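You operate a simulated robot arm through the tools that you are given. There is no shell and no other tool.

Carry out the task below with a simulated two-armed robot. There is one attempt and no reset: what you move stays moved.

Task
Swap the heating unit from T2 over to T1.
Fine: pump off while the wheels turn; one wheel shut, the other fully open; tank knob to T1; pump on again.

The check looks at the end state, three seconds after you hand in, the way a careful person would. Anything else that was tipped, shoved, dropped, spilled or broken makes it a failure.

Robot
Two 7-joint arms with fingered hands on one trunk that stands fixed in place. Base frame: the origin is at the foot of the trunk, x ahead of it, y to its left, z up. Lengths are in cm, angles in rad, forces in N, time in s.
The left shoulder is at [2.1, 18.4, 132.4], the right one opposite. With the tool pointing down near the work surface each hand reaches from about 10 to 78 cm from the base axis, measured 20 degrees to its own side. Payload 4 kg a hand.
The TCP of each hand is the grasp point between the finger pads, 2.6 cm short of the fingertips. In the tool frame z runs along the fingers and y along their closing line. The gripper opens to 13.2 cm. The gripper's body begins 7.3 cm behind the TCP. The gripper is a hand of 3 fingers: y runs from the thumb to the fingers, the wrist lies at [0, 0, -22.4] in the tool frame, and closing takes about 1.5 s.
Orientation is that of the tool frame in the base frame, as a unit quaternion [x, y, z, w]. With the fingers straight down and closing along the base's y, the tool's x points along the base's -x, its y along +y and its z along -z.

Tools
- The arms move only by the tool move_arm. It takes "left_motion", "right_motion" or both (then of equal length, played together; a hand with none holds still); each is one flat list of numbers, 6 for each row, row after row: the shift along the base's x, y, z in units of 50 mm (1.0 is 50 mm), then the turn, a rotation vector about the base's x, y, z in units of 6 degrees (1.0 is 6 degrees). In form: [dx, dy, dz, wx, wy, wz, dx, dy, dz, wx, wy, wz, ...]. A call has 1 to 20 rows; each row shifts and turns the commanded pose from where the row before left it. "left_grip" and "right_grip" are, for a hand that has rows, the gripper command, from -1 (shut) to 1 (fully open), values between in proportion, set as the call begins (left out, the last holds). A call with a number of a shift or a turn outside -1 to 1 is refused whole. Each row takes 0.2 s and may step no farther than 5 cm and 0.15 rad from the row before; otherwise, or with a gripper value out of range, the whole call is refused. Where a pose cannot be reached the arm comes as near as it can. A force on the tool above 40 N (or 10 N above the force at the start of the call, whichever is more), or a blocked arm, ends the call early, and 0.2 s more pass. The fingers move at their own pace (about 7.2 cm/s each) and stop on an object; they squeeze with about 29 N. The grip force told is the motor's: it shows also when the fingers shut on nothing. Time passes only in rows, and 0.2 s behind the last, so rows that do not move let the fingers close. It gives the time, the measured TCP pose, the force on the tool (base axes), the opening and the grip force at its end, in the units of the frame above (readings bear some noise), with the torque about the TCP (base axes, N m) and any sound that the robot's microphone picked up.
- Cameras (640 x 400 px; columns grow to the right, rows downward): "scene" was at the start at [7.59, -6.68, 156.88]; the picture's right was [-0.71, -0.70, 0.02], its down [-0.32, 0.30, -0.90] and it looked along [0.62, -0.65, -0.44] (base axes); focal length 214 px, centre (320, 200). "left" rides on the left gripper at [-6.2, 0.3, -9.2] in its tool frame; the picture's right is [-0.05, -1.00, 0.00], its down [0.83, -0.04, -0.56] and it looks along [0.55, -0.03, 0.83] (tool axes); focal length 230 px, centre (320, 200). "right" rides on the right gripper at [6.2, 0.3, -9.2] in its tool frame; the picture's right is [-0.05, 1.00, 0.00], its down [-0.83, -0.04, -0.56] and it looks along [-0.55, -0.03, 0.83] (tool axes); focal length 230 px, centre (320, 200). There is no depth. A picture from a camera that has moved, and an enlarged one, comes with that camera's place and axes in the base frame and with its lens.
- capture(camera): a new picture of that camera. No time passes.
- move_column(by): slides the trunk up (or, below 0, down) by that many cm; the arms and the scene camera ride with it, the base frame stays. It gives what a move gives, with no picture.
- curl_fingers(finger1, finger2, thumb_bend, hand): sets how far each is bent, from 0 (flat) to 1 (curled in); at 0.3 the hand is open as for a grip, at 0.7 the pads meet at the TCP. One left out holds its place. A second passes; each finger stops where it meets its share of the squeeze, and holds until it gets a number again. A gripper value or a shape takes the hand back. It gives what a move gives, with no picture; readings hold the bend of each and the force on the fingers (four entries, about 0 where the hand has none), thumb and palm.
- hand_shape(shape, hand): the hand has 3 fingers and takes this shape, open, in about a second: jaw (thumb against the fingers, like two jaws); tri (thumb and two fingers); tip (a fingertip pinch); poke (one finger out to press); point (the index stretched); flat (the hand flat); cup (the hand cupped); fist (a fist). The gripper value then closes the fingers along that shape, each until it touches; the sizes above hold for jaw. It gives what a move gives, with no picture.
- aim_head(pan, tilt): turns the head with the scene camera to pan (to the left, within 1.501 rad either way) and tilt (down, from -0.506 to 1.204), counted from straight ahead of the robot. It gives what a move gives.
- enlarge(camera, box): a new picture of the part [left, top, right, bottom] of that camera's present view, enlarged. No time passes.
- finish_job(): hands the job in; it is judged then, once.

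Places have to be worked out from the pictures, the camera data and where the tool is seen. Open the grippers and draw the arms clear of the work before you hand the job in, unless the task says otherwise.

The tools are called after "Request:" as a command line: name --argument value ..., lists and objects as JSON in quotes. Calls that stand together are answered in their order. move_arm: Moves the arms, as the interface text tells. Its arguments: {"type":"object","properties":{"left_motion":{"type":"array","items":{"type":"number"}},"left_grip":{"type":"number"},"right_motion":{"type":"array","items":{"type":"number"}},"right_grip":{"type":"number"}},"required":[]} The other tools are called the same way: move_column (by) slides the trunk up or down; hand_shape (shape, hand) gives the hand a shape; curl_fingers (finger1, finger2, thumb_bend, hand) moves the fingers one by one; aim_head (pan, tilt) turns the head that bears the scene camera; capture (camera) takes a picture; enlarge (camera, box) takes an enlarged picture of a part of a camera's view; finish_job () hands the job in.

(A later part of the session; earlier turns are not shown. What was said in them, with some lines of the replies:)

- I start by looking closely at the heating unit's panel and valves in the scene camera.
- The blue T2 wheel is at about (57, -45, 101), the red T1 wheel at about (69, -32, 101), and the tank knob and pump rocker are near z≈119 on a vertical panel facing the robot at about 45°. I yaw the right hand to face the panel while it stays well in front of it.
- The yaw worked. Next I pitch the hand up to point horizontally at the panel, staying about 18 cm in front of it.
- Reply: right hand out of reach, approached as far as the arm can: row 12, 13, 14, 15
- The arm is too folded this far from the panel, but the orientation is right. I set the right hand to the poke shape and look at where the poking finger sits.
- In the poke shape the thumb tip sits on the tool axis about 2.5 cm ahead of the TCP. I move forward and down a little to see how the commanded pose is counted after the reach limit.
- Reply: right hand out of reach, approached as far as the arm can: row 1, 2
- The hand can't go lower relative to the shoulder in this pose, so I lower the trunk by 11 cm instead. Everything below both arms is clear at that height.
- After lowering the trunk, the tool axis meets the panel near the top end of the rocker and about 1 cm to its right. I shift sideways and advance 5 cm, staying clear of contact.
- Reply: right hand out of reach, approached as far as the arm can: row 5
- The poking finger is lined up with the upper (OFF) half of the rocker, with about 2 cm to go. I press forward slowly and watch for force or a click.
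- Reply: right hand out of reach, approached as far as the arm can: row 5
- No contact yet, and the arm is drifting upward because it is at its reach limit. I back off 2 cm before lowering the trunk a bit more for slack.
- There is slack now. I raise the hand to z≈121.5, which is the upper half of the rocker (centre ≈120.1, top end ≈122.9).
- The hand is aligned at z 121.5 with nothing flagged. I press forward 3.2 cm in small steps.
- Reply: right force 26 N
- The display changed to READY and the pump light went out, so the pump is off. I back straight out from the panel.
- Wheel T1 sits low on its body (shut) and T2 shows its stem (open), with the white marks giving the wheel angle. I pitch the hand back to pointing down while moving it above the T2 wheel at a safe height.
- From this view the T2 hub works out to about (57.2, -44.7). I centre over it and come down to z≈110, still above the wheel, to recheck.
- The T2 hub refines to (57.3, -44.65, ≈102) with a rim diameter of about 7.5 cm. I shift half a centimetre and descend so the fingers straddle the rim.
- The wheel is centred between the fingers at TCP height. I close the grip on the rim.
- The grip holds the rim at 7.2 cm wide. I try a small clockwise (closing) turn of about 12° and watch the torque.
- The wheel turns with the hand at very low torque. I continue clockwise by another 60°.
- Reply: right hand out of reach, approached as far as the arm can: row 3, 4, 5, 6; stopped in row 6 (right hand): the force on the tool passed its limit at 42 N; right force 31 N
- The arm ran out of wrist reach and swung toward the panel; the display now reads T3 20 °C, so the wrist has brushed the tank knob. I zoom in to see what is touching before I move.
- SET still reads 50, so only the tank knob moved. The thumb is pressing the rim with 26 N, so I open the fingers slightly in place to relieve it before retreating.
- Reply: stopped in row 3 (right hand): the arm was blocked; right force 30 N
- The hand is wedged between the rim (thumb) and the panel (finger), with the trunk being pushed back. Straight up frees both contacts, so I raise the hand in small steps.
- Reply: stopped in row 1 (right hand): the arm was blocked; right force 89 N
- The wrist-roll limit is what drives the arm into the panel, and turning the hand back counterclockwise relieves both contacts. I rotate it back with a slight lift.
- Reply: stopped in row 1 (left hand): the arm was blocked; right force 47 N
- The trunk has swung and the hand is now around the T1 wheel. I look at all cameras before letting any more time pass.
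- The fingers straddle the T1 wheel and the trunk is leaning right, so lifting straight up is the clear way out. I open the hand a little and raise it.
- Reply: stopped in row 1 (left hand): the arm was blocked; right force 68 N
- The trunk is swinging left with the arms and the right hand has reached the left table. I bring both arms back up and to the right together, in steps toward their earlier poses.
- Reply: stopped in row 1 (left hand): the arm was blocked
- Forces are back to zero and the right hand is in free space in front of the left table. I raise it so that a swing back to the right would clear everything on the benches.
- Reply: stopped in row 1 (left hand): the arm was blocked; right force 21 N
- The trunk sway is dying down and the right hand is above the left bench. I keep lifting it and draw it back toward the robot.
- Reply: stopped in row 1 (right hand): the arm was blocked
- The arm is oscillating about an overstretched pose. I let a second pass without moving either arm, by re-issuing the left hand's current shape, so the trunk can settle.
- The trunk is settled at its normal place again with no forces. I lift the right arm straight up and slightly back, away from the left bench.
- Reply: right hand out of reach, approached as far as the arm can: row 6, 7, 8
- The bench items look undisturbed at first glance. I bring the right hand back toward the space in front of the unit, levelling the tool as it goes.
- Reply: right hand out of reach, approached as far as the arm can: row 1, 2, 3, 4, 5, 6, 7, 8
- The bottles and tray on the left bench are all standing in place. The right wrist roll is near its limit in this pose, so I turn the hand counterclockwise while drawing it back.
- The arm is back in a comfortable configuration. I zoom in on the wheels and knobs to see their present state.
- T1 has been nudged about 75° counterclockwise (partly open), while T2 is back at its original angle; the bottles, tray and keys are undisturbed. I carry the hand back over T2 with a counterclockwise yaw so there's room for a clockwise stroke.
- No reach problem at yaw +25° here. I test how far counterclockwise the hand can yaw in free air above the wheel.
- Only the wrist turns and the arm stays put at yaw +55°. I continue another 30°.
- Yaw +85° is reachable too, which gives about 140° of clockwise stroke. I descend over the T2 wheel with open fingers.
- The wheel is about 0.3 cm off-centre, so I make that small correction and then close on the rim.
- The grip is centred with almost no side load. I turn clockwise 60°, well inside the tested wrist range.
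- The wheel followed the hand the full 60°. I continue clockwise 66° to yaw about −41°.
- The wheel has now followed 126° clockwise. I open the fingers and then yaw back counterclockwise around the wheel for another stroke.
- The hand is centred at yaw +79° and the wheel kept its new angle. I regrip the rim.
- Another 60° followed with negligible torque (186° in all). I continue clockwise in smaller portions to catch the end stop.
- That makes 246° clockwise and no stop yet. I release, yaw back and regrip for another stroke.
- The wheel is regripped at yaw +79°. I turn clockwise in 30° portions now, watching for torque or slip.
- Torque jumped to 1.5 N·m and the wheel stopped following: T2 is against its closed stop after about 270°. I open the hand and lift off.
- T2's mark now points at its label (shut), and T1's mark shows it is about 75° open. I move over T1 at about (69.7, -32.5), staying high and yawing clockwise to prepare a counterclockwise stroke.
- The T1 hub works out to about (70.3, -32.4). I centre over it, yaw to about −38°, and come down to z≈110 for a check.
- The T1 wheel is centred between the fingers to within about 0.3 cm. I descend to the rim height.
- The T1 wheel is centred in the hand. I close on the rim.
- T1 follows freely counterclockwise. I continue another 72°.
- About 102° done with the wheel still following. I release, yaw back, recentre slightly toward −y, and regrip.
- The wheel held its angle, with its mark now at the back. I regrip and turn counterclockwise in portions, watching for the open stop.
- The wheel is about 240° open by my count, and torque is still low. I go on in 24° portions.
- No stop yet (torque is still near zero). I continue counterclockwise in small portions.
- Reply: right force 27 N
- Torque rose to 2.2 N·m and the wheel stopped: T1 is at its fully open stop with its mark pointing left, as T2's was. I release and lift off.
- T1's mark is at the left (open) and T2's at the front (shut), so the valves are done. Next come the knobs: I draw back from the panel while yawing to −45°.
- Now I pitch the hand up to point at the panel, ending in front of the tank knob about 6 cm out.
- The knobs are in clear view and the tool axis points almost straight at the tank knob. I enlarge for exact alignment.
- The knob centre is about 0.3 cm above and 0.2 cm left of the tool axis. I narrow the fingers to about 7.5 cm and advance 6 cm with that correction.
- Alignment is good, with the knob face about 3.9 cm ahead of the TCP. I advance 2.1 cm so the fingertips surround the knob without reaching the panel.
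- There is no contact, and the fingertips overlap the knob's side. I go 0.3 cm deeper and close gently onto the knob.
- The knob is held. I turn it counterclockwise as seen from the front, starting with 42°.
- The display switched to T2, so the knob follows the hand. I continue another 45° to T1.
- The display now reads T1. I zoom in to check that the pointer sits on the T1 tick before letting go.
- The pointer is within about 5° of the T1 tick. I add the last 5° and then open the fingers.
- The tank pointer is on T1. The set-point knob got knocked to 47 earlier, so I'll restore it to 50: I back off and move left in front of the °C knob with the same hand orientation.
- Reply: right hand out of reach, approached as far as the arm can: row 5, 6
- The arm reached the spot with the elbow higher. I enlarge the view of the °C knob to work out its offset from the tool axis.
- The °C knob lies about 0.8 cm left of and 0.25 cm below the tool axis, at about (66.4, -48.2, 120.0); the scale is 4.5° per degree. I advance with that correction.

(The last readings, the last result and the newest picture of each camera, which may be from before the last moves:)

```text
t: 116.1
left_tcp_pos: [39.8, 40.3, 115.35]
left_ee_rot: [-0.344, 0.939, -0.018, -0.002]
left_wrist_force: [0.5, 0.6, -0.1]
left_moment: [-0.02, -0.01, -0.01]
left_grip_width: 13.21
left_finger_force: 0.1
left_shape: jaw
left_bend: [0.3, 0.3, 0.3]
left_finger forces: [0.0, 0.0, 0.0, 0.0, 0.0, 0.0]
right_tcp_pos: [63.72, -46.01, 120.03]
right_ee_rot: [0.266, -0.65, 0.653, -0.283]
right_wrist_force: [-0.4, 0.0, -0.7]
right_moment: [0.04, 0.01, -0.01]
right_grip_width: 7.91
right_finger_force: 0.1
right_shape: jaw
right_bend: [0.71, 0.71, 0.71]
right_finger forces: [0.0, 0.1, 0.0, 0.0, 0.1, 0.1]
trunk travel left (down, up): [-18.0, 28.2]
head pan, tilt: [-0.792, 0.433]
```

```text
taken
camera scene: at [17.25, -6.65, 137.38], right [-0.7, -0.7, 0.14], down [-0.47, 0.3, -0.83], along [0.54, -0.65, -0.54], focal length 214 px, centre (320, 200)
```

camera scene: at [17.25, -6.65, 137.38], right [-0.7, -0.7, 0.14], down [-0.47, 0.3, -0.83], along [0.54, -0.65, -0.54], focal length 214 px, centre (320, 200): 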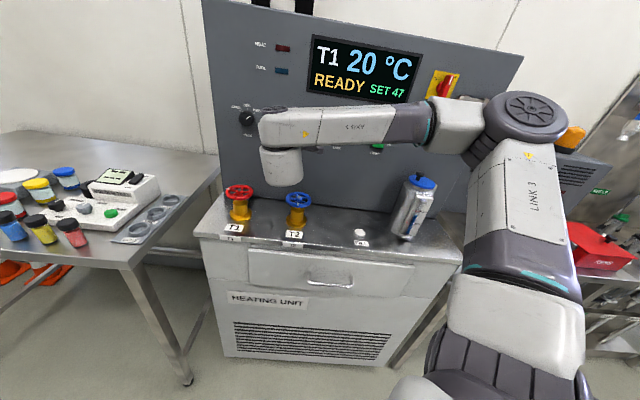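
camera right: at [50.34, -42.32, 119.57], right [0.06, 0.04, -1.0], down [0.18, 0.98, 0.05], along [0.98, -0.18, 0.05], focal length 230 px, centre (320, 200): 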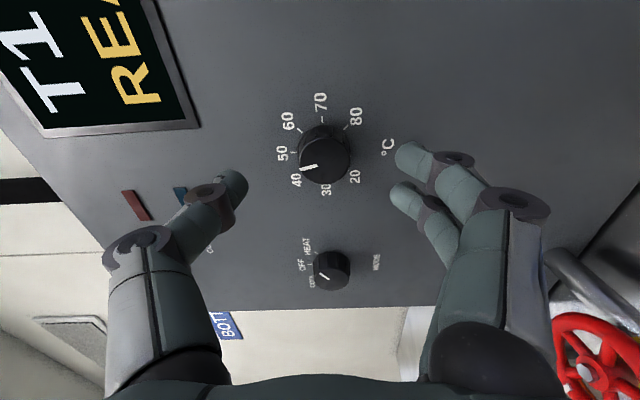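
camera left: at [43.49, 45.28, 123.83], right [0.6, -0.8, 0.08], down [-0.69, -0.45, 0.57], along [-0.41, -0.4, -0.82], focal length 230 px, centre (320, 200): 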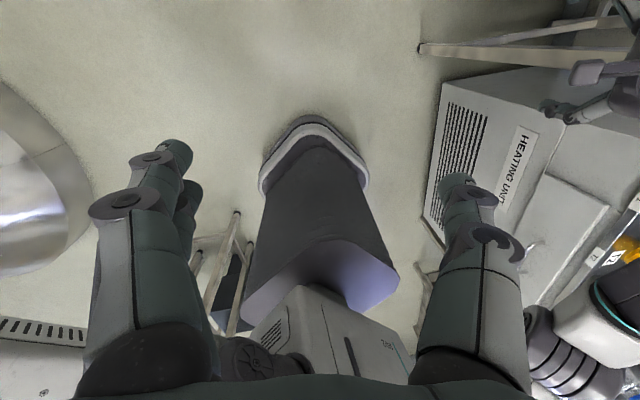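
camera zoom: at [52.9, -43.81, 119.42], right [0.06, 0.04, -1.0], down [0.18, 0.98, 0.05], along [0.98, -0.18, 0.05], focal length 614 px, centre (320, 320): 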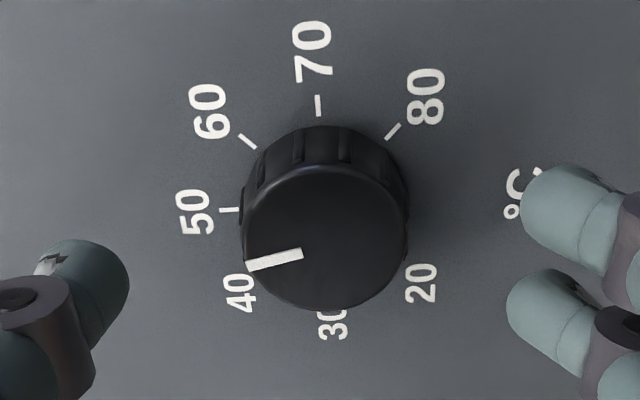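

The knob is centred on the tool axis. I advance the last 1.8 cm and close on it.

Request:
move_arm --right_motion '[0.129, -0.126, -0.01, 0, 0, 0, 0.129, -0.126, -0.01, 0, 0, 0]'

Request:
move_arm --right_motion '[0, 0, 0, 0, 0, 0, 0, 0, 0, 0, 0, 0, 0, 0, 0, 0, 0, 0, 0, 0, 0, 0, 0, 0, 0, 0, 0, 0, 0, 0, 0, 0, 0, 0, 0, 0]' --right_grip -1

Request:
capture --camera "right"

Request:
enlarge --camera "scene" --box '[220, 30, 420, 170]'

```text
t: 116.7
left_tcp_pos: [39.77, 40.19, 115.43]
left_ee_rot: [-0.343, 0.939, -0.018, -0.002]
left_wrist_force: [0.3, -0.3, -0.3]
left_moment: [0.01, -0.01, -0.01]
left_grip_width: 13.19
left_finger_force: 0.0
left_shape: jaw
left_bend: [0.3, 0.3, 0.3]
left_finger forces: [0.0, 0.0, 0.1, 0.1, 0.0, 0.0]
right_tcp_pos: [65.26, -47.21, 119.95]
right_ee_rot: [0.267, -0.649, 0.654, -0.282]
right_wrist_force: [0.5, 0.4, -0.4]
right_moment: [-0.02, 0.0, 0.01]
right_grip_width: 7.92
right_finger_force: 0.1
right_shape: jaw
right_bend: [0.71, 0.71, 0.71]
right_finger forces: [0.0, 0.0, 0.0, 0.0, 0.0, 0.1]
trunk travel left (down, up): [-18.0, 28.2]
head pan, tilt: [-0.792, 0.433]
```

```text
t: 118.1
left_tcp_pos: [39.75, 40.12, 115.35]
left_ee_rot: [-0.344, 0.939, -0.018, -0.003]
left_wrist_force: [0.0, -0.1, 0.2]
left_moment: [0.04, 0.0, 0.01]
left_grip_width: 13.22
left_finger_force: 0.0
left_shape: jaw
left_bend: [0.3, 0.3, 0.3]
left_finger forces: [0.0, 0.1, 0.0, 0.0, 0.0, 0.0]
right_tcp_pos: [65.08, -47.24, 119.85]
right_ee_rot: [0.267, -0.649, 0.653, -0.283]
right_wrist_force: [0.2, -0.8, 0.1]
right_moment: [-0.02, -0.02, 0.01]
right_grip_width: 2.9
right_finger_force: 28.8
right_shape: jaw
right_bend: [0.73, 0.73, 0.7]
right_finger forces: [12.5, 13.9, 0.0, 0.1, 25.7, 0.1]
trunk travel left (down, up): [-18.0, 28.2]
head pan, tilt: [-0.792, 0.433]
```

```text
taken
camera right: at [54.22, -45.09, 119.28], right [0.06, 0.04, -1.0], down [0.18, 0.98, 0.05], along [0.98, -0.18, 0.05], focal length 230 px, centre (320, 200)
```

right: 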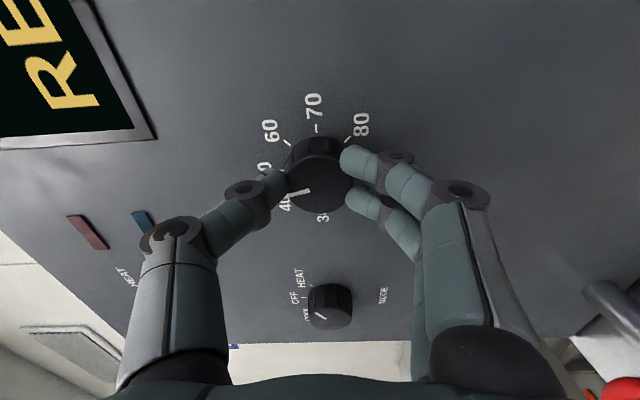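

```text
2.86 times, centred on (320, 100) of scene
camera zoom: at [17.21, -6.67, 137.39], right [-0.7, -0.7, 0.14], down [-0.47, 0.3, -0.83], along [0.54, -0.65, -0.54], focal length 613 px, centre (320, 486)
```

zoom: 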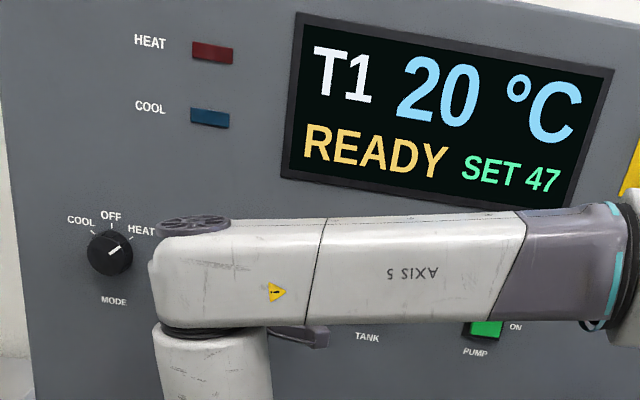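

The knob is gripped and SET still reads 47. I turn it clockwise by 9° and read the display.

Request:
move_arm --right_motion '[0, 0, 0, 0.358, -0.349, 0.007, 0, 0, 0, 0.358, -0.349, 0.007, 0, 0, 0, 0.358, -0.349, 0.007, 0, 0, 0, 0, 0, 0]'

Request:
enlarge --camera "scene" --box '[220, 30, 420, 170]'

Request:
enlarge --camera "right" --box '[220, 100, 420, 250]'

```text
t: 119.1
left_tcp_pos: [39.76, 40.1, 115.28]
left_ee_rot: [-0.343, 0.939, -0.018, -0.003]
left_wrist_force: [-0.1, 0.0, 0.8]
left_moment: [0.01, -0.02, 0.0]
left_grip_width: 13.19
left_finger_force: 0.1
left_shape: jaw
left_bend: [0.3, 0.3, 0.3]
left_finger forces: [0.0, 0.0, 0.0, 0.0, 0.0, 0.0]
right_tcp_pos: [65.19, -47.25, 119.81]
right_ee_rot: [-0.214, 0.668, -0.629, 0.334]
right_wrist_force: [1.7, -1.6, -0.4]
right_moment: [0.01, -0.02, 0.01]
right_grip_width: 2.92
right_finger_force: 29.0
right_shape: jaw
right_bend: [0.73, 0.73, 0.7]
right_finger forces: [12.3, 14.3, 0.0, 0.0, 25.5, 0.0]
trunk travel left (down, up): [-18.0, 28.2]
head pan, tilt: [-0.792, 0.433]
```

```text
2.86 times, centred on (320, 100) of scene
camera zoom: at [17.26, -6.68, 137.38], right [-0.7, -0.7, 0.14], down [-0.47, 0.3, -0.83], along [0.54, -0.65, -0.54], focal length 613 px, centre (320, 486)
```

zoom: 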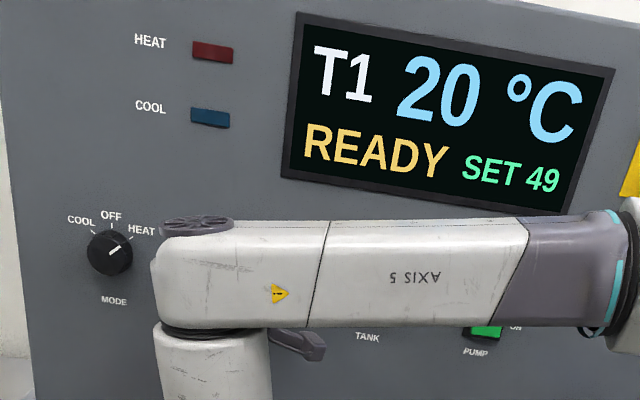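

```text
2.67 times, centred on (320, 175) of right
camera zoom: at [54.34, -44.98, 118.28], right [0.17, 0.15, -0.97], down [0.17, 0.97, 0.18], along [0.97, -0.19, 0.14], focal length 614 px, centre (320, 267)
```

zoom: 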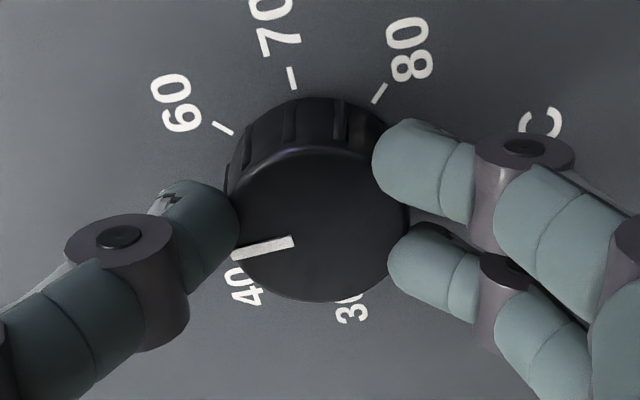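

9° moved the set-point from 47 to 49. I step on in small turns to find the 49→50 changeover, so I can centre on 50.

Request:
move_arm --right_motion '[0, 0, 0, 0.143, -0.1395, 0.003, 0, 0, 0, 0, 0, 0]'

Request:
enlarge --camera "scene" --box '[320, 60, 420, 120]'

```text
t: 119.7
left_tcp_pos: [39.86, 40.16, 115.43]
left_ee_rot: [-0.344, 0.939, -0.019, -0.003]
left_wrist_force: [0.0, -0.6, 0.0]
left_moment: [0.01, -0.02, 0.03]
left_grip_width: 13.17
left_finger_force: 0.1
left_shape: jaw
left_bend: [0.3, 0.3, 0.3]
left_finger forces: [0.0, 0.0, 0.0, 0.0, 0.1, 0.0]
right_tcp_pos: [65.11, -47.12, 119.92]
right_ee_rot: [-0.208, 0.67, -0.626, 0.341]
right_wrist_force: [2.4, -1.0, -0.2]
right_moment: [-0.01, 0.0, 0.0]
right_grip_width: 2.93
right_finger_force: 28.3
right_shape: jaw
right_bend: [0.73, 0.73, 0.7]
right_finger forces: [12.2, 14.2, 0.0, 0.0, 25.4, 0.0]
trunk travel left (down, up): [-18.0, 28.2]
head pan, tilt: [-0.792, 0.433]
```

```text
6.40 times, centred on (370, 90) of scene
camera zoom: at [17.25, -6.68, 137.38], right [-0.7, -0.7, 0.14], down [-0.47, 0.3, -0.83], along [0.54, -0.65, -0.54], focal length 1373 px, centre (0, 904)
```

zoom: 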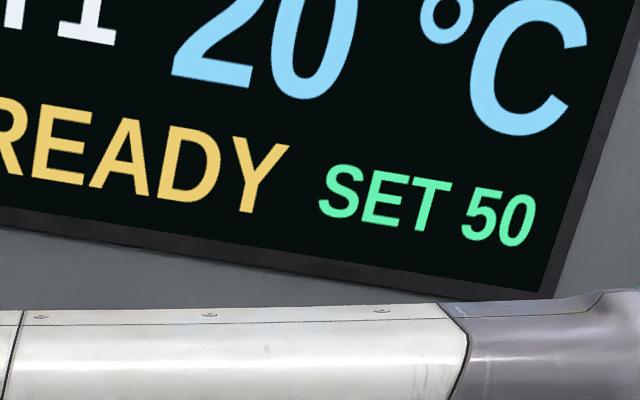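

SET just reached 50. I add 1.7° to centre on it, then open the fingers.

Request:
move_arm --right_motion '[0, 0, 0, 0.2, -0.196, 0.004, 0, 0, 0, 0, 0, 0]'

Request:
move_arm --right_motion '[0, 0, 0, 0, 0, 0, 0, 0, 0, 0, 0, 0, 0, 0, 0, 0, 0, 0, 0, 0, 0, 0, 0, 0]' --right_grip 0.2

Request:
enlarge --camera "scene" --box '[320, 60, 420, 120]'

Request:
enlarge --camera "right" --box '[220, 100, 420, 250]'

```text
t: 120.3
left_tcp_pos: [39.75, 40.14, 115.44]
left_ee_rot: [-0.344, 0.939, -0.018, -0.004]
left_wrist_force: [0.8, -0.5, -0.1]
left_moment: [-0.02, 0.01, -0.01]
left_grip_width: 13.2
left_finger_force: 0.0
left_shape: jaw
left_bend: [0.3, 0.3, 0.3]
left_finger forces: [0.1, 0.0, 0.0, 0.0, 0.0, 0.0]
right_tcp_pos: [64.96, -47.2, 119.84]
right_ee_rot: [-0.198, 0.674, -0.62, 0.349]
right_wrist_force: [4.4, -2.9, 1.1]
right_moment: [-0.03, -0.06, 0.01]
right_grip_width: 2.9
right_finger_force: 29.6
right_shape: jaw
right_bend: [0.73, 0.73, 0.7]
right_finger forces: [11.8, 14.0, 0.0, 0.1, 25.2, 0.0]
trunk travel left (down, up): [-18.0, 28.2]
head pan, tilt: [-0.792, 0.433]
```

```text
t: 121.3
left_tcp_pos: [39.69, 40.24, 115.34]
left_ee_rot: [-0.344, 0.939, -0.018, -0.002]
left_wrist_force: [-0.1, 0.4, -0.2]
left_moment: [-0.01, 0.0, 0.04]
left_grip_width: 13.22
left_finger_force: 0.2
left_shape: jaw
left_bend: [0.3, 0.3, 0.3]
left_finger forces: [0.1, 0.1, 0.0, 0.1, 0.1, 0.0]
right_tcp_pos: [65.07, -47.2, 119.79]
right_ee_rot: [-0.2, 0.674, -0.62, 0.349]
right_wrist_force: [0.4, 0.3, 0.9]
right_moment: [0.0, -0.05, 0.01]
right_grip_width: 7.89
right_finger_force: 0.1
right_shape: jaw
right_bend: [0.71, 0.71, 0.71]
right_finger forces: [0.1, 0.0, 0.0, 0.0, 0.0, 0.0]
trunk travel left (down, up): [-18.0, 28.2]
head pan, tilt: [-0.792, 0.433]
```

```text
6.40 times, centred on (370, 90) of scene
camera zoom: at [17.2, -6.64, 137.39], right [-0.7, -0.7, 0.14], down [-0.47, 0.3, -0.83], along [0.54, -0.65, -0.54], focal length 1373 px, centre (0, 904)
```

zoom: 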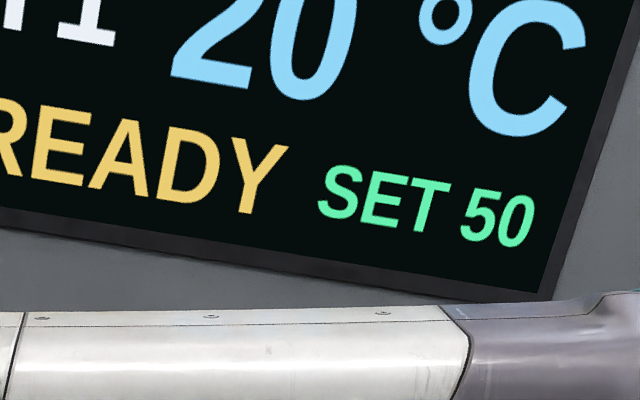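

```text
2.67 times, centred on (320, 175) of right
camera zoom: at [54.28, -44.87, 118.01], right [0.2, 0.19, -0.96], down [0.16, 0.96, 0.22], along [0.97, -0.2, 0.16], focal length 614 px, centre (320, 267)
```

zoom: 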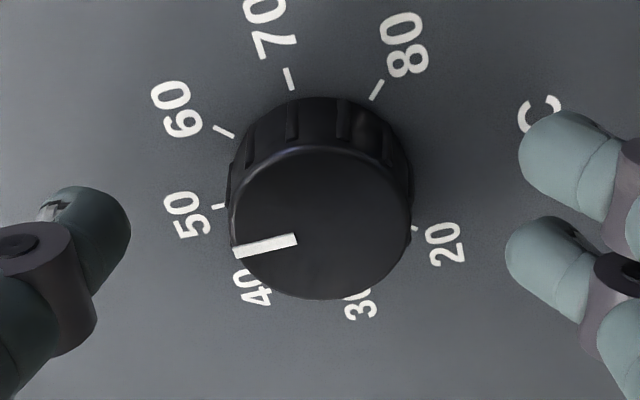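

SET shows 50 with the pointer on its tick. I back straight off the knob before moving to the pump switch.

Request:
move_arm --right_motion '[-0.215, 0.209, 0, 0, 0, 0, -0.215, 0.209, 0, 0, 0, 0, -0.215, 0.209, 0, 0, 0, 0, -0.215, 0.209, 0, 0, 0, 0]'

Request:
move_arm --right_motion '[-0.281, -0.283, -0.023, 0.708, -0.687, 0.014, -0.281, -0.283, -0.023, 0.708, -0.687, 0.014, -0.281, -0.283, -0.023, 0.708, -0.687, 0.014, -0.281, -0.283, -0.023, 0.708, -0.687, 0.014, -0.281, -0.283, -0.023, 0.708, -0.687, 0.014, -0.281, -0.283, -0.023, 0.708, -0.687, 0.014]'

Request:
capture --camera "scene"

Request:
capture --camera "right"

```text
t: 122.3
left_tcp_pos: [39.69, 40.16, 115.39]
left_ee_rot: [-0.343, 0.939, -0.018, -0.003]
left_wrist_force: [-0.9, -0.3, -0.6]
left_moment: [-0.01, -0.04, -0.04]
left_grip_width: 13.2
left_finger_force: 0.1
left_shape: jaw
left_bend: [0.3, 0.3, 0.3]
left_finger forces: [0.0, 0.0, 0.0, 0.0, 0.0, 0.0]
right_tcp_pos: [60.61, -43.08, 119.91]
right_ee_rot: [-0.198, 0.673, -0.621, 0.35]
right_wrist_force: [-1.4, 0.9, 0.4]
right_moment: [0.01, -0.02, 0.03]
right_grip_width: 7.86
right_finger_force: 0.1
right_shape: jaw
right_bend: [0.71, 0.71, 0.71]
right_finger forces: [0.1, 0.0, 0.1, 0.0, 0.0, 0.0]
trunk travel left (down, up): [-18.0, 28.2]
head pan, tilt: [-0.792, 0.433]
```

```text
t: 123.7
left_tcp_pos: [39.52, 40.35, 115.44]
left_ee_rot: [-0.344, 0.939, -0.019, -0.002]
left_wrist_force: [-0.2, 0.6, 0.7]
left_moment: [0.01, -0.02, 0.0]
left_grip_width: 13.21
left_finger_force: 0.0
left_shape: jaw
left_bend: [0.3, 0.3, 0.3]
left_finger forces: [0.0, 0.0, 0.0, 0.0, 0.1, 0.0]
right_tcp_pos: [52.38, -50.72, 119.45]
right_ee_rot: [0.017, 0.702, -0.483, 0.523]
right_wrist_force: [0.0, 0.1, 0.2]
right_moment: [0.03, -0.03, 0.05]
right_grip_width: 7.92
right_finger_force: 0.1
right_shape: jaw
right_bend: [0.71, 0.71, 0.71]
right_finger forces: [0.0, 0.1, 0.0, 0.0, 0.1, 0.1]
right hand out of reach, approached as far as the arm can: row 5
trunk travel left (down, up): [-18.0, 28.2]
head pan, tilt: [-0.792, 0.433]
```

```text
taken
camera scene: at [16.97, -6.47, 137.45], right [-0.7, -0.7, 0.14], down [-0.47, 0.3, -0.83], along [0.54, -0.65, -0.54], focal length 214 px, centre (320, 200)
```

scene: 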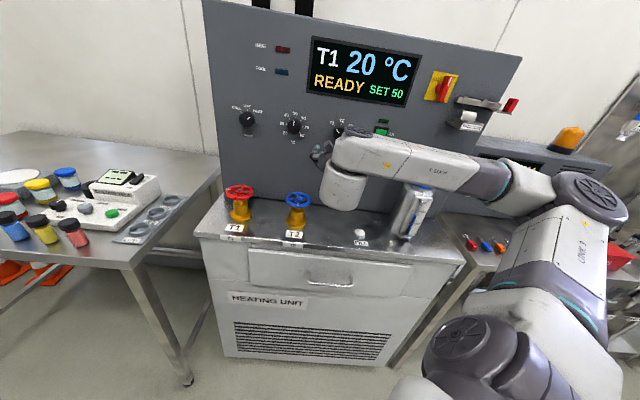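

```text
taken
camera right: at [43.14, -47.06, 114.56], right [0.55, 0.56, -0.62], down [-0.04, 0.76, 0.64], along [0.83, -0.33, 0.45], focal length 230 px, centre (320, 200)
```

right: 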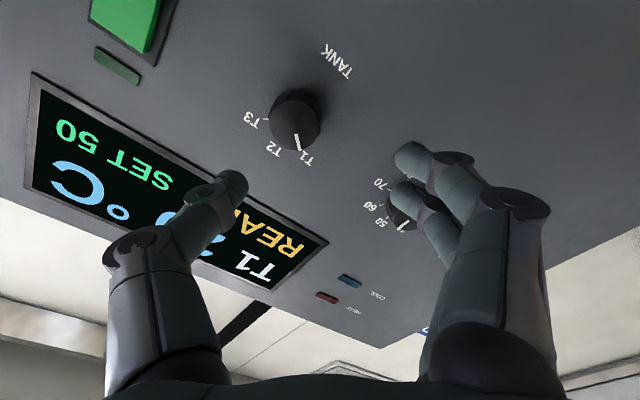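

T1 and SET 50 are showing. I continue along the panel to in front of the pump switch while rolling the hand upright.

Request:
move_arm --right_motion '[-0.283, -0.306, -0.033, 0.708, -0.687, 0.014, -0.283, -0.306, -0.033, 0.708, -0.687, 0.014, -0.283, -0.306, -0.033, 0.708, -0.687, 0.014, -0.283, -0.306, -0.033, 0.708, -0.687, 0.014, -0.283, -0.306, -0.033, 0.708, -0.687, 0.014, -0.283, -0.306, -0.033, 0.708, -0.687, 0.014, -0.283, -0.306, -0.033, 0.708, -0.687, 0.014]'

Request:
hand_shape --hand "right" --shape "poke"

Request:
capture --camera "right"

Request:
capture --camera "scene"

```text
t: 125.3
left_tcp_pos: [39.72, 40.18, 115.47]
left_ee_rot: [-0.343, 0.939, -0.018, -0.002]
left_wrist_force: [-0.7, 0.3, -0.2]
left_moment: [-0.02, 0.01, 0.02]
left_grip_width: 13.19
left_finger_force: 0.0
left_shape: jaw
left_bend: [0.3, 0.3, 0.3]
left_finger forces: [0.0, 0.1, 0.0, 0.0, 0.0, 0.0]
right_tcp_pos: [42.58, -61.85, 118.22]
right_ee_rot: [0.264, 0.652, -0.266, 0.659]
right_wrist_force: [0.9, 0.1, 0.8]
right_moment: [0.0, -0.01, 0.01]
right_grip_width: 7.92
right_finger_force: 0.1
right_shape: jaw
right_bend: [0.71, 0.71, 0.71]
right_finger forces: [0.0, 0.0, 0.0, 0.0, 0.1, 0.0]
trunk travel left (down, up): [-18.0, 28.2]
head pan, tilt: [-0.792, 0.433]
```

```text
t: 126.2
left_tcp_pos: [39.69, 40.11, 115.38]
left_ee_rot: [-0.344, 0.939, -0.019, -0.002]
left_wrist_force: [0.0, 0.3, -0.8]
left_moment: [-0.01, -0.02, 0.01]
left_grip_width: 13.19
left_finger_force: 0.0
left_shape: jaw
left_bend: [0.3, 0.3, 0.3]
left_finger forces: [0.1, 0.0, 0.0, 0.1, 0.0, 0.0]
right_tcp_pos: [42.75, -61.82, 118.12]
right_ee_rot: [0.264, 0.651, -0.269, 0.659]
right_wrist_force: [0.0, -0.3, -0.4]
right_moment: [-0.02, 0.02, 0.01]
right_grip_width: 0.0
right_finger_force: 0.1
right_shape: poke
right_bend: [1.0, 1.0, 0.45]
right_finger forces: [0.0, 0.0, 0.1, 0.0, 0.1, 0.0]
trunk travel left (down, up): [-18.0, 28.2]
head pan, tilt: [-0.792, 0.433]
```

```text
taken
camera right: at [36.35, -55.11, 111.93], right [0.7, 0.72, 0.05], down [-0.43, 0.36, 0.82], along [0.57, -0.59, 0.56], focal length 230 px, centre (320, 200)
```

right: 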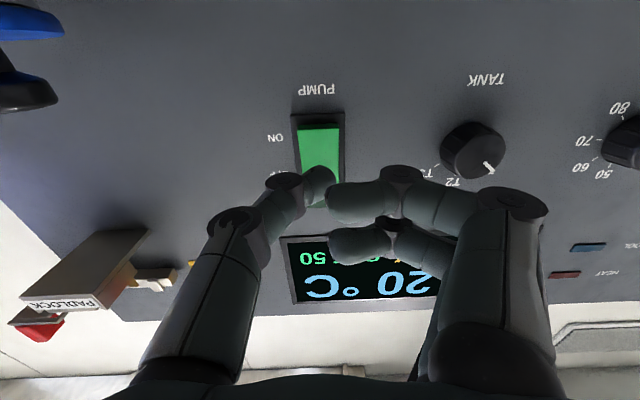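

```text
taken
camera scene: at [17.19, -6.67, 137.39], right [-0.7, -0.7, 0.14], down [-0.47, 0.3, -0.83], along [0.54, -0.65, -0.54], focal length 214 px, centre (320, 200)
```

scene: 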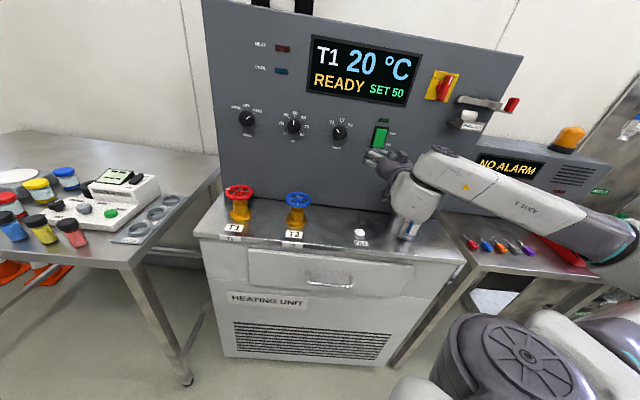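

The poking finger is lined up with the lower (ON) half of the rocker at z≈118.2. I advance the first 3.3 cm.

Request:
move_arm --right_motion '[0.158, -0.153, 0, 0, 0, 0, 0.158, -0.153, 0, 0, 0, 0, 0.158, -0.153, 0, 0, 0, 0]'

Request:
capture --camera "right"

```text
t: 127.0
left_tcp_pos: [39.88, 40.13, 115.39]
left_ee_rot: [-0.344, 0.939, -0.019, -0.002]
left_wrist_force: [-0.2, -0.3, 1.0]
left_moment: [0.0, -0.01, 0.0]
left_grip_width: 13.16
left_finger_force: 0.0
left_shape: jaw
left_bend: [0.3, 0.3, 0.3]
left_finger forces: [0.0, 0.0, 0.0, 0.0, 0.0, 0.1]
right_tcp_pos: [45.23, -64.07, 118.03]
right_ee_rot: [0.264, 0.652, -0.268, 0.658]
right_wrist_force: [0.3, -0.1, -1.3]
right_moment: [-0.02, 0.01, 0.01]
right_grip_width: 0.0
right_finger_force: 0.1
right_shape: poke
right_bend: [1.0, 1.0, 0.45]
right_finger forces: [0.0, 0.0, 0.0, 0.0, 0.1, 0.0]
trunk travel left (down, up): [-18.0, 28.2]
head pan, tilt: [-0.792, 0.433]
```

```text
taken
camera right: at [38.82, -57.4, 111.79], right [0.7, 0.72, 0.05], down [-0.43, 0.36, 0.82], along [0.57, -0.59, 0.56], focal length 230 px, centre (320, 200)
```

right: 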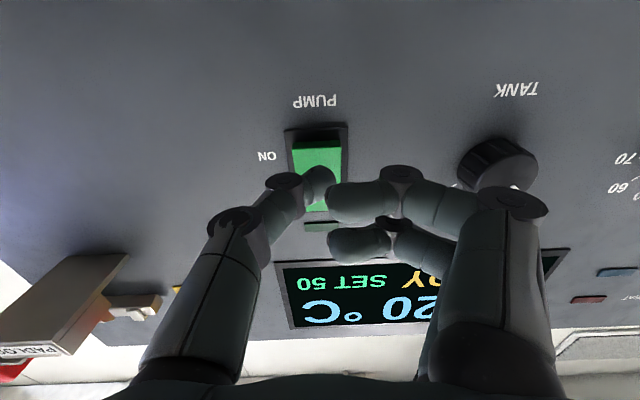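

The finger is aimed about 0.8 cm inside the ON end. I press in slowly.

Request:
move_arm --right_motion '[0.057, -0.056, 0.002, 0, 0, 0, 0.057, -0.056, 0.002, 0, 0, 0, 0.057, -0.056, 0.002, 0, 0, 0, 0.057, -0.056, 0.002, 0, 0, 0, 0.057, -0.056, 0.002, 0, 0, 0, 0.057, -0.056, 0.002, 0, 0, 0, 0.057, -0.056, 0.002, 0, 0, 0]'

Request:
capture --camera "right"

Request:
capture --camera "scene"

```text
t: 128.6
left_tcp_pos: [39.53, 40.22, 115.45]
left_ee_rot: [-0.343, 0.939, -0.019, -0.001]
left_wrist_force: [0.5, 0.7, 0.2]
left_moment: [0.02, 0.0, -0.02]
left_grip_width: 13.21
left_finger_force: 0.0
left_shape: jaw
left_bend: [0.3, 0.3, 0.3]
left_finger forces: [0.0, 0.0, 0.0, 0.0, 0.1, 0.1]
right_tcp_pos: [47.02, -65.89, 118.19]
right_ee_rot: [0.264, 0.652, -0.268, 0.658]
right_wrist_force: [-13.0, 8.9, -2.4]
right_moment: [0.02, 0.03, -0.02]
right_grip_width: 0.01
right_finger_force: 0.1
right_shape: poke
right_bend: [1.0, 1.0, 0.45]
right_finger forces: [0.1, 0.0, 0.0, 0.0, 16.4, 0.1]
trunk travel left (down, up): [-18.0, 28.2]
head pan, tilt: [-0.792, 0.433]
```

```text
taken
camera right: at [40.61, -59.21, 111.88], right [0.69, 0.72, 0.05], down [-0.43, 0.36, 0.82], along [0.57, -0.6, 0.56], focal length 230 px, centre (320, 200)
```

right: 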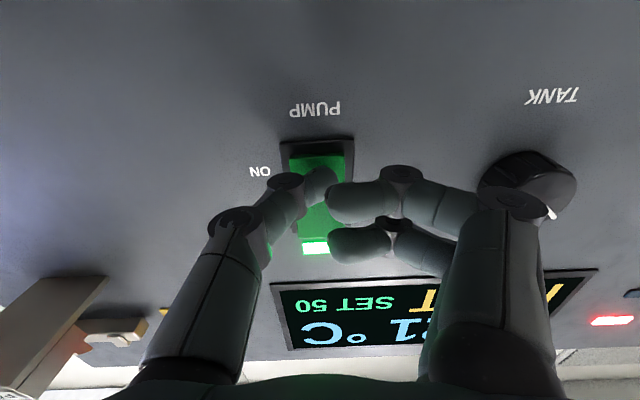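

```text
taken
camera scene: at [16.97, -6.54, 137.42], right [-0.7, -0.7, 0.14], down [-0.47, 0.3, -0.83], along [0.54, -0.65, -0.54], focal length 214 px, centre (320, 200)
```

scene: 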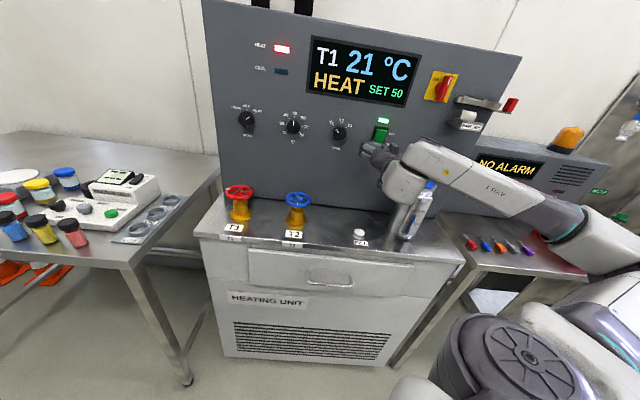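

The pump lamp is lit and the unit shows T1, 21 °C, HEAT, SET 50, with no alarm. I back the finger straight out and reopen the hand.

Request:
move_arm --right_motion '[-0.143, 0.139, 0, 0, 0, 0, -0.143, 0.139, 0, 0, 0, 0, -0.143, 0.139, 0, 0, 0, 0, -0.143, 0.139, 0, 0, 0, 0, -0.143, 0.139, 0, 0, 0, 0, -0.143, 0.139, 0, 0, 0, 0]'

Request:
hand_shape --hand "right" --shape "jaw"

Request:
capture --camera "scene"

```text
t: 130.0
left_tcp_pos: [39.75, 40.18, 115.39]
left_ee_rot: [-0.344, 0.939, -0.018, -0.002]
left_wrist_force: [-0.9, -0.2, 0.3]
left_moment: [0.0, -0.05, 0.02]
left_grip_width: 13.2
left_finger_force: 0.0
left_shape: jaw
left_bend: [0.3, 0.3, 0.3]
left_finger forces: [0.0, 0.1, 0.0, 0.0, 0.0, 0.0]
right_tcp_pos: [42.73, -61.93, 118.15]
right_ee_rot: [0.264, 0.652, -0.268, 0.658]
right_wrist_force: [0.7, -0.9, 0.0]
right_moment: [0.01, 0.02, -0.01]
right_grip_width: 0.0
right_finger_force: 0.0
right_shape: poke
right_bend: [1.0, 1.0, 0.45]
right_finger forces: [0.0, 0.0, 0.1, 0.0, 0.1, 0.0]
trunk travel left (down, up): [-18.0, 28.2]
head pan, tilt: [-0.792, 0.433]
```

```text
t: 130.9
left_tcp_pos: [39.78, 40.1, 115.45]
left_ee_rot: [-0.343, 0.939, -0.019, -0.003]
left_wrist_force: [0.6, 0.4, 0.1]
left_moment: [-0.01, 0.0, 0.0]
left_grip_width: 13.19
left_finger_force: 0.0
left_shape: jaw
left_bend: [0.3, 0.3, 0.3]
left_finger forces: [0.1, 0.0, 0.0, 0.1, 0.0, 0.0]
right_tcp_pos: [42.91, -61.81, 118.24]
right_ee_rot: [0.264, 0.652, -0.268, 0.659]
right_wrist_force: [0.7, -0.2, -0.5]
right_moment: [0.02, -0.02, -0.02]
right_grip_width: 13.22
right_finger_force: 0.0
right_shape: jaw
right_bend: [0.3, 0.3, 0.3]
right_finger forces: [0.0, 0.0, 0.1, 0.0, 0.0, 0.0]
trunk travel left (down, up): [-18.0, 28.2]
head pan, tilt: [-0.792, 0.433]
```

```text
taken
camera scene: at [17.2, -6.66, 137.39], right [-0.7, -0.7, 0.14], down [-0.47, 0.3, -0.83], along [0.54, -0.65, -0.54], focal length 214 px, centre (320, 200)
```

scene: 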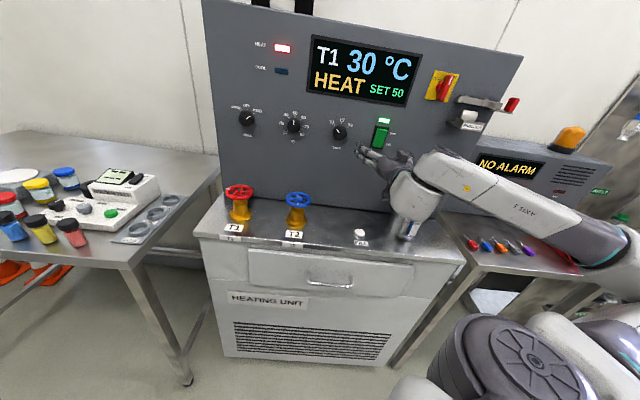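

T1 is heating (30 °C and rising), so flow is established. I withdraw the right arm up and away from the panel, pitching the hand back down.

Request:
move_arm --right_motion '[-0.053, 0.213, 0.15, 0.707, 0.707, 0, -0.053, 0.213, 0.15, 0.707, 0.707, 0, -0.053, 0.213, 0.15, 0.707, 0.707, 0, -0.053, 0.213, 0.15, 0.707, 0.707, 0, -0.053, 0.213, 0.15, 0.707, 0.707, 0, -0.053, 0.213, 0.15, 0.707, 0.707, 0, -0.053, 0.213, 0.15, 0.707, 0.707, 0, -0.053, 0.213, 0.15, 0.707, 0.707, 0, -0.053, 0.213, 0.15, 0.707, 0.707, 0, -0.053, 0.213, 0.15, 0.707, 0.707, 0, -0.053, 0.213, 0.15, 0.707, 0.707, 0, -0.053, 0.213, 0.15, 0.707, 0.707, 0, -0.053, 0.213, 0.15, 0.707, 0.707, 0, -0.053, 0.213, 0.15, 0.707, 0.707, 0, -0.053, 0.213, 0.15, 0.707, 0.707, 0]'

Request:
capture --camera "scene"

Request:
capture --camera "right"

```text
t: 134.1
left_tcp_pos: [39.9, 40.11, 115.35]
left_ee_rot: [-0.344, 0.939, -0.018, -0.002]
left_wrist_force: [0.0, -0.7, 0.2]
left_moment: [-0.05, 0.0, 0.03]
left_grip_width: 13.22
left_finger_force: 0.1
left_shape: jaw
left_bend: [0.3, 0.3, 0.3]
left_finger forces: [0.1, 0.1, 0.0, 0.0, 0.0, 0.0]
right_tcp_pos: [38.99, -45.75, 129.47]
right_ee_rot: [0.382, 0.924, 0.004, 0.008]
right_wrist_force: [0.5, -0.5, -0.9]
right_moment: [-0.02, 0.03, 0.01]
right_grip_width: 13.22
right_finger_force: 0.1
right_shape: jaw
right_bend: [0.3, 0.3, 0.3]
right_finger forces: [0.1, 0.1, 0.0, 0.1, 0.0, 0.1]
trunk travel left (down, up): [-18.0, 28.2]
head pan, tilt: [-0.792, 0.433]
```

```text
taken
camera scene: at [17.24, -6.61, 137.39], right [-0.7, -0.7, 0.14], down [-0.47, 0.3, -0.83], along [0.54, -0.65, -0.54], focal length 214 px, centre (320, 200)
```

scene: 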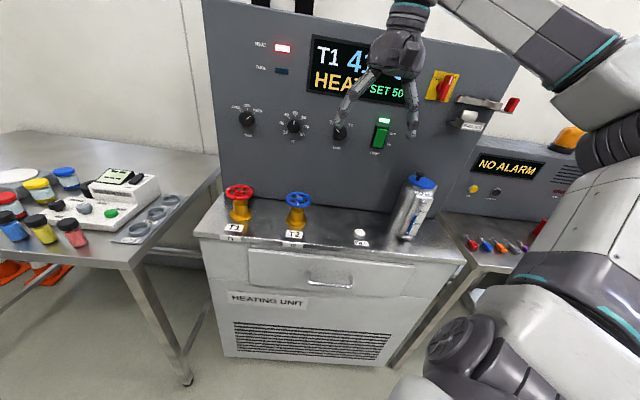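

```text
taken
camera right: at [34.73, -41.08, 138.49], right [0.74, 0.67, 0.01], down [0.55, -0.62, 0.56], along [0.39, -0.41, -0.83], focal length 230 px, centre (320, 200)
```

right: 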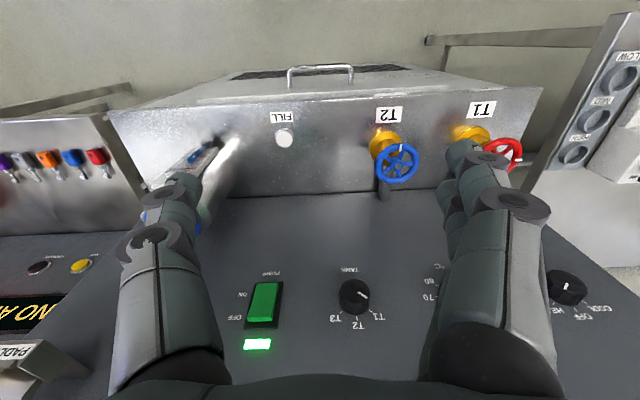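

All readings look right. I raise the trunk back to its starting height, which also lifts both arms clear, then inspect everything.

Request:
move_column --by 17

Request:
capture --camera "scene"

Request:
enlarge --camera "scene" --box '[200, 120, 460, 310]'

Request:
enlarge --camera "scene" --box '[0, 200, 220, 350]'

```text
t: 136.0
left_tcp_pos: [39.68, 40.26, 132.43]
left_ee_rot: [-0.344, 0.939, -0.018, -0.002]
left_wrist_force: [0.5, -0.4, 0.3]
left_moment: [-0.03, -0.02, 0.0]
left_grip_width: 13.21
left_finger_force: 0.1
left_shape: jaw
left_bend: [0.3, 0.3, 0.3]
left_finger forces: [0.1, 0.0, 0.0, 0.0, 0.0, 0.0]
right_tcp_pos: [39.08, -45.9, 146.35]
right_ee_rot: [0.382, 0.924, 0.004, 0.008]
right_wrist_force: [0.2, -1.0, -0.1]
right_moment: [0.01, -0.04, 0.02]
right_grip_width: 13.19
right_finger_force: 0.0
right_shape: jaw
right_bend: [0.3, 0.3, 0.3]
right_finger forces: [0.0, 0.0, 0.1, 0.0, 0.0, 0.0]
trunk travel left (down, up): [-35.0, 11.2]
head pan, tilt: [-0.792, 0.433]
```

```text
taken
camera scene: at [7.61, -6.64, 156.88], right [-0.71, -0.7, 0.02], down [-0.32, 0.3, -0.9], along [0.62, -0.65, -0.44], focal length 214 px, centre (320, 200)
```

scene: 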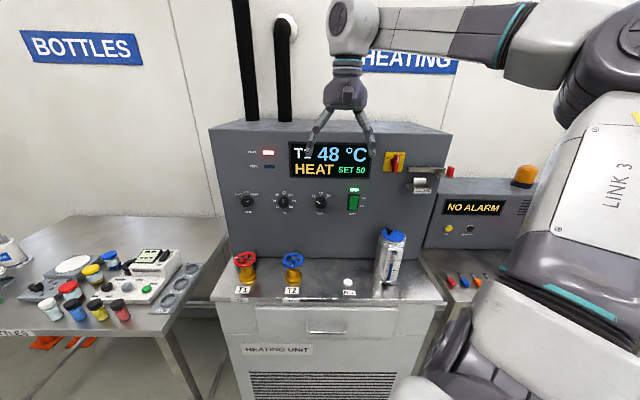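

```text
2.11 times, centred on (330, 215) of scene
camera zoom: at [7.61, -6.64, 156.88], right [-0.71, -0.7, 0.02], down [-0.32, 0.3, -0.9], along [0.62, -0.65, -0.44], focal length 452 px, centre (299, 168)
```

zoom: 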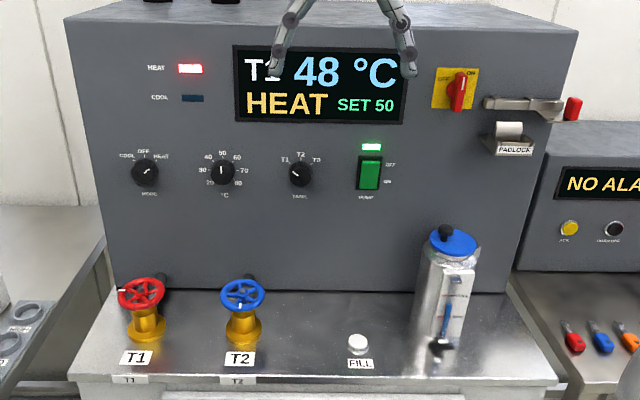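

```text
2.67 times, centred on (110, 275) of scene
camera zoom: at [7.61, -6.64, 156.88], right [-0.71, -0.7, 0.02], down [-0.32, 0.3, -0.9], along [0.62, -0.65, -0.44], focal length 572 px, centre (880, 0)
```

zoom: 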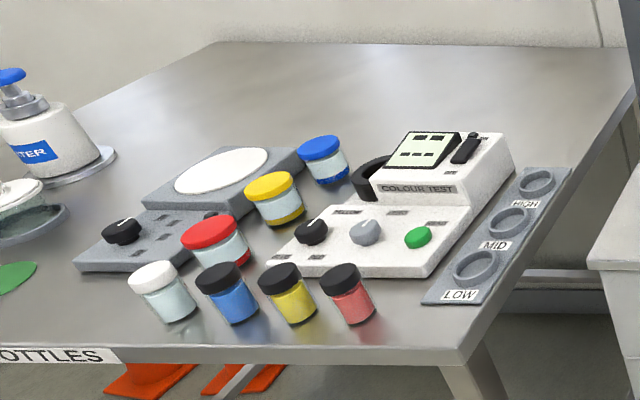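

Everything checks out: display T1 48 °C HEAT with SET 50, pump lamp on, tank pointer on T1, T1 wheel open, T2 wheel shut, no alarm. The benches look as they did at the start, both hands are open and the arms are clear, so I hand in the job.

Request:
finish_job

```text
The job is handed in.
```

The heating unit is now running from T1. The display read T1, 48 °C and rising, HEAT, SET 50, with no alarm when I handed it in.

- **Pump:** I switched it off before touching the wheels and back on at the end. The lamp is lit.
- **Wheels:** T2 is turned clockwise to its shut stop, and T1 counterclockwise to its open stop.
- **Tank knob:** the pointer is on T1.

The arm got away from me once, on the first turn of T2. The right wrist reached its roll limit, and the arm swung into the panel and then across to the left bench:

- **Tank knob and set-point:** it knocked the tank knob to T3 and the set-point from 50 to 47. I turned the tank knob on to T1 and reset the set-point to 50.
- **T1 wheel:** it also turned T1 about 75° open before T2 was shut. The pump was off at the time.
- **LOW/MID/HIGH tray:** the hand pressed against its LOW end on the left bench with roughly 50–70 N.

In the final pictures, the bottles, tray, colour tester and keys look to be where they started. I judged that by eye, so I can't rule out a small shift or mark on the tray. Both hands are open and clear of the work.
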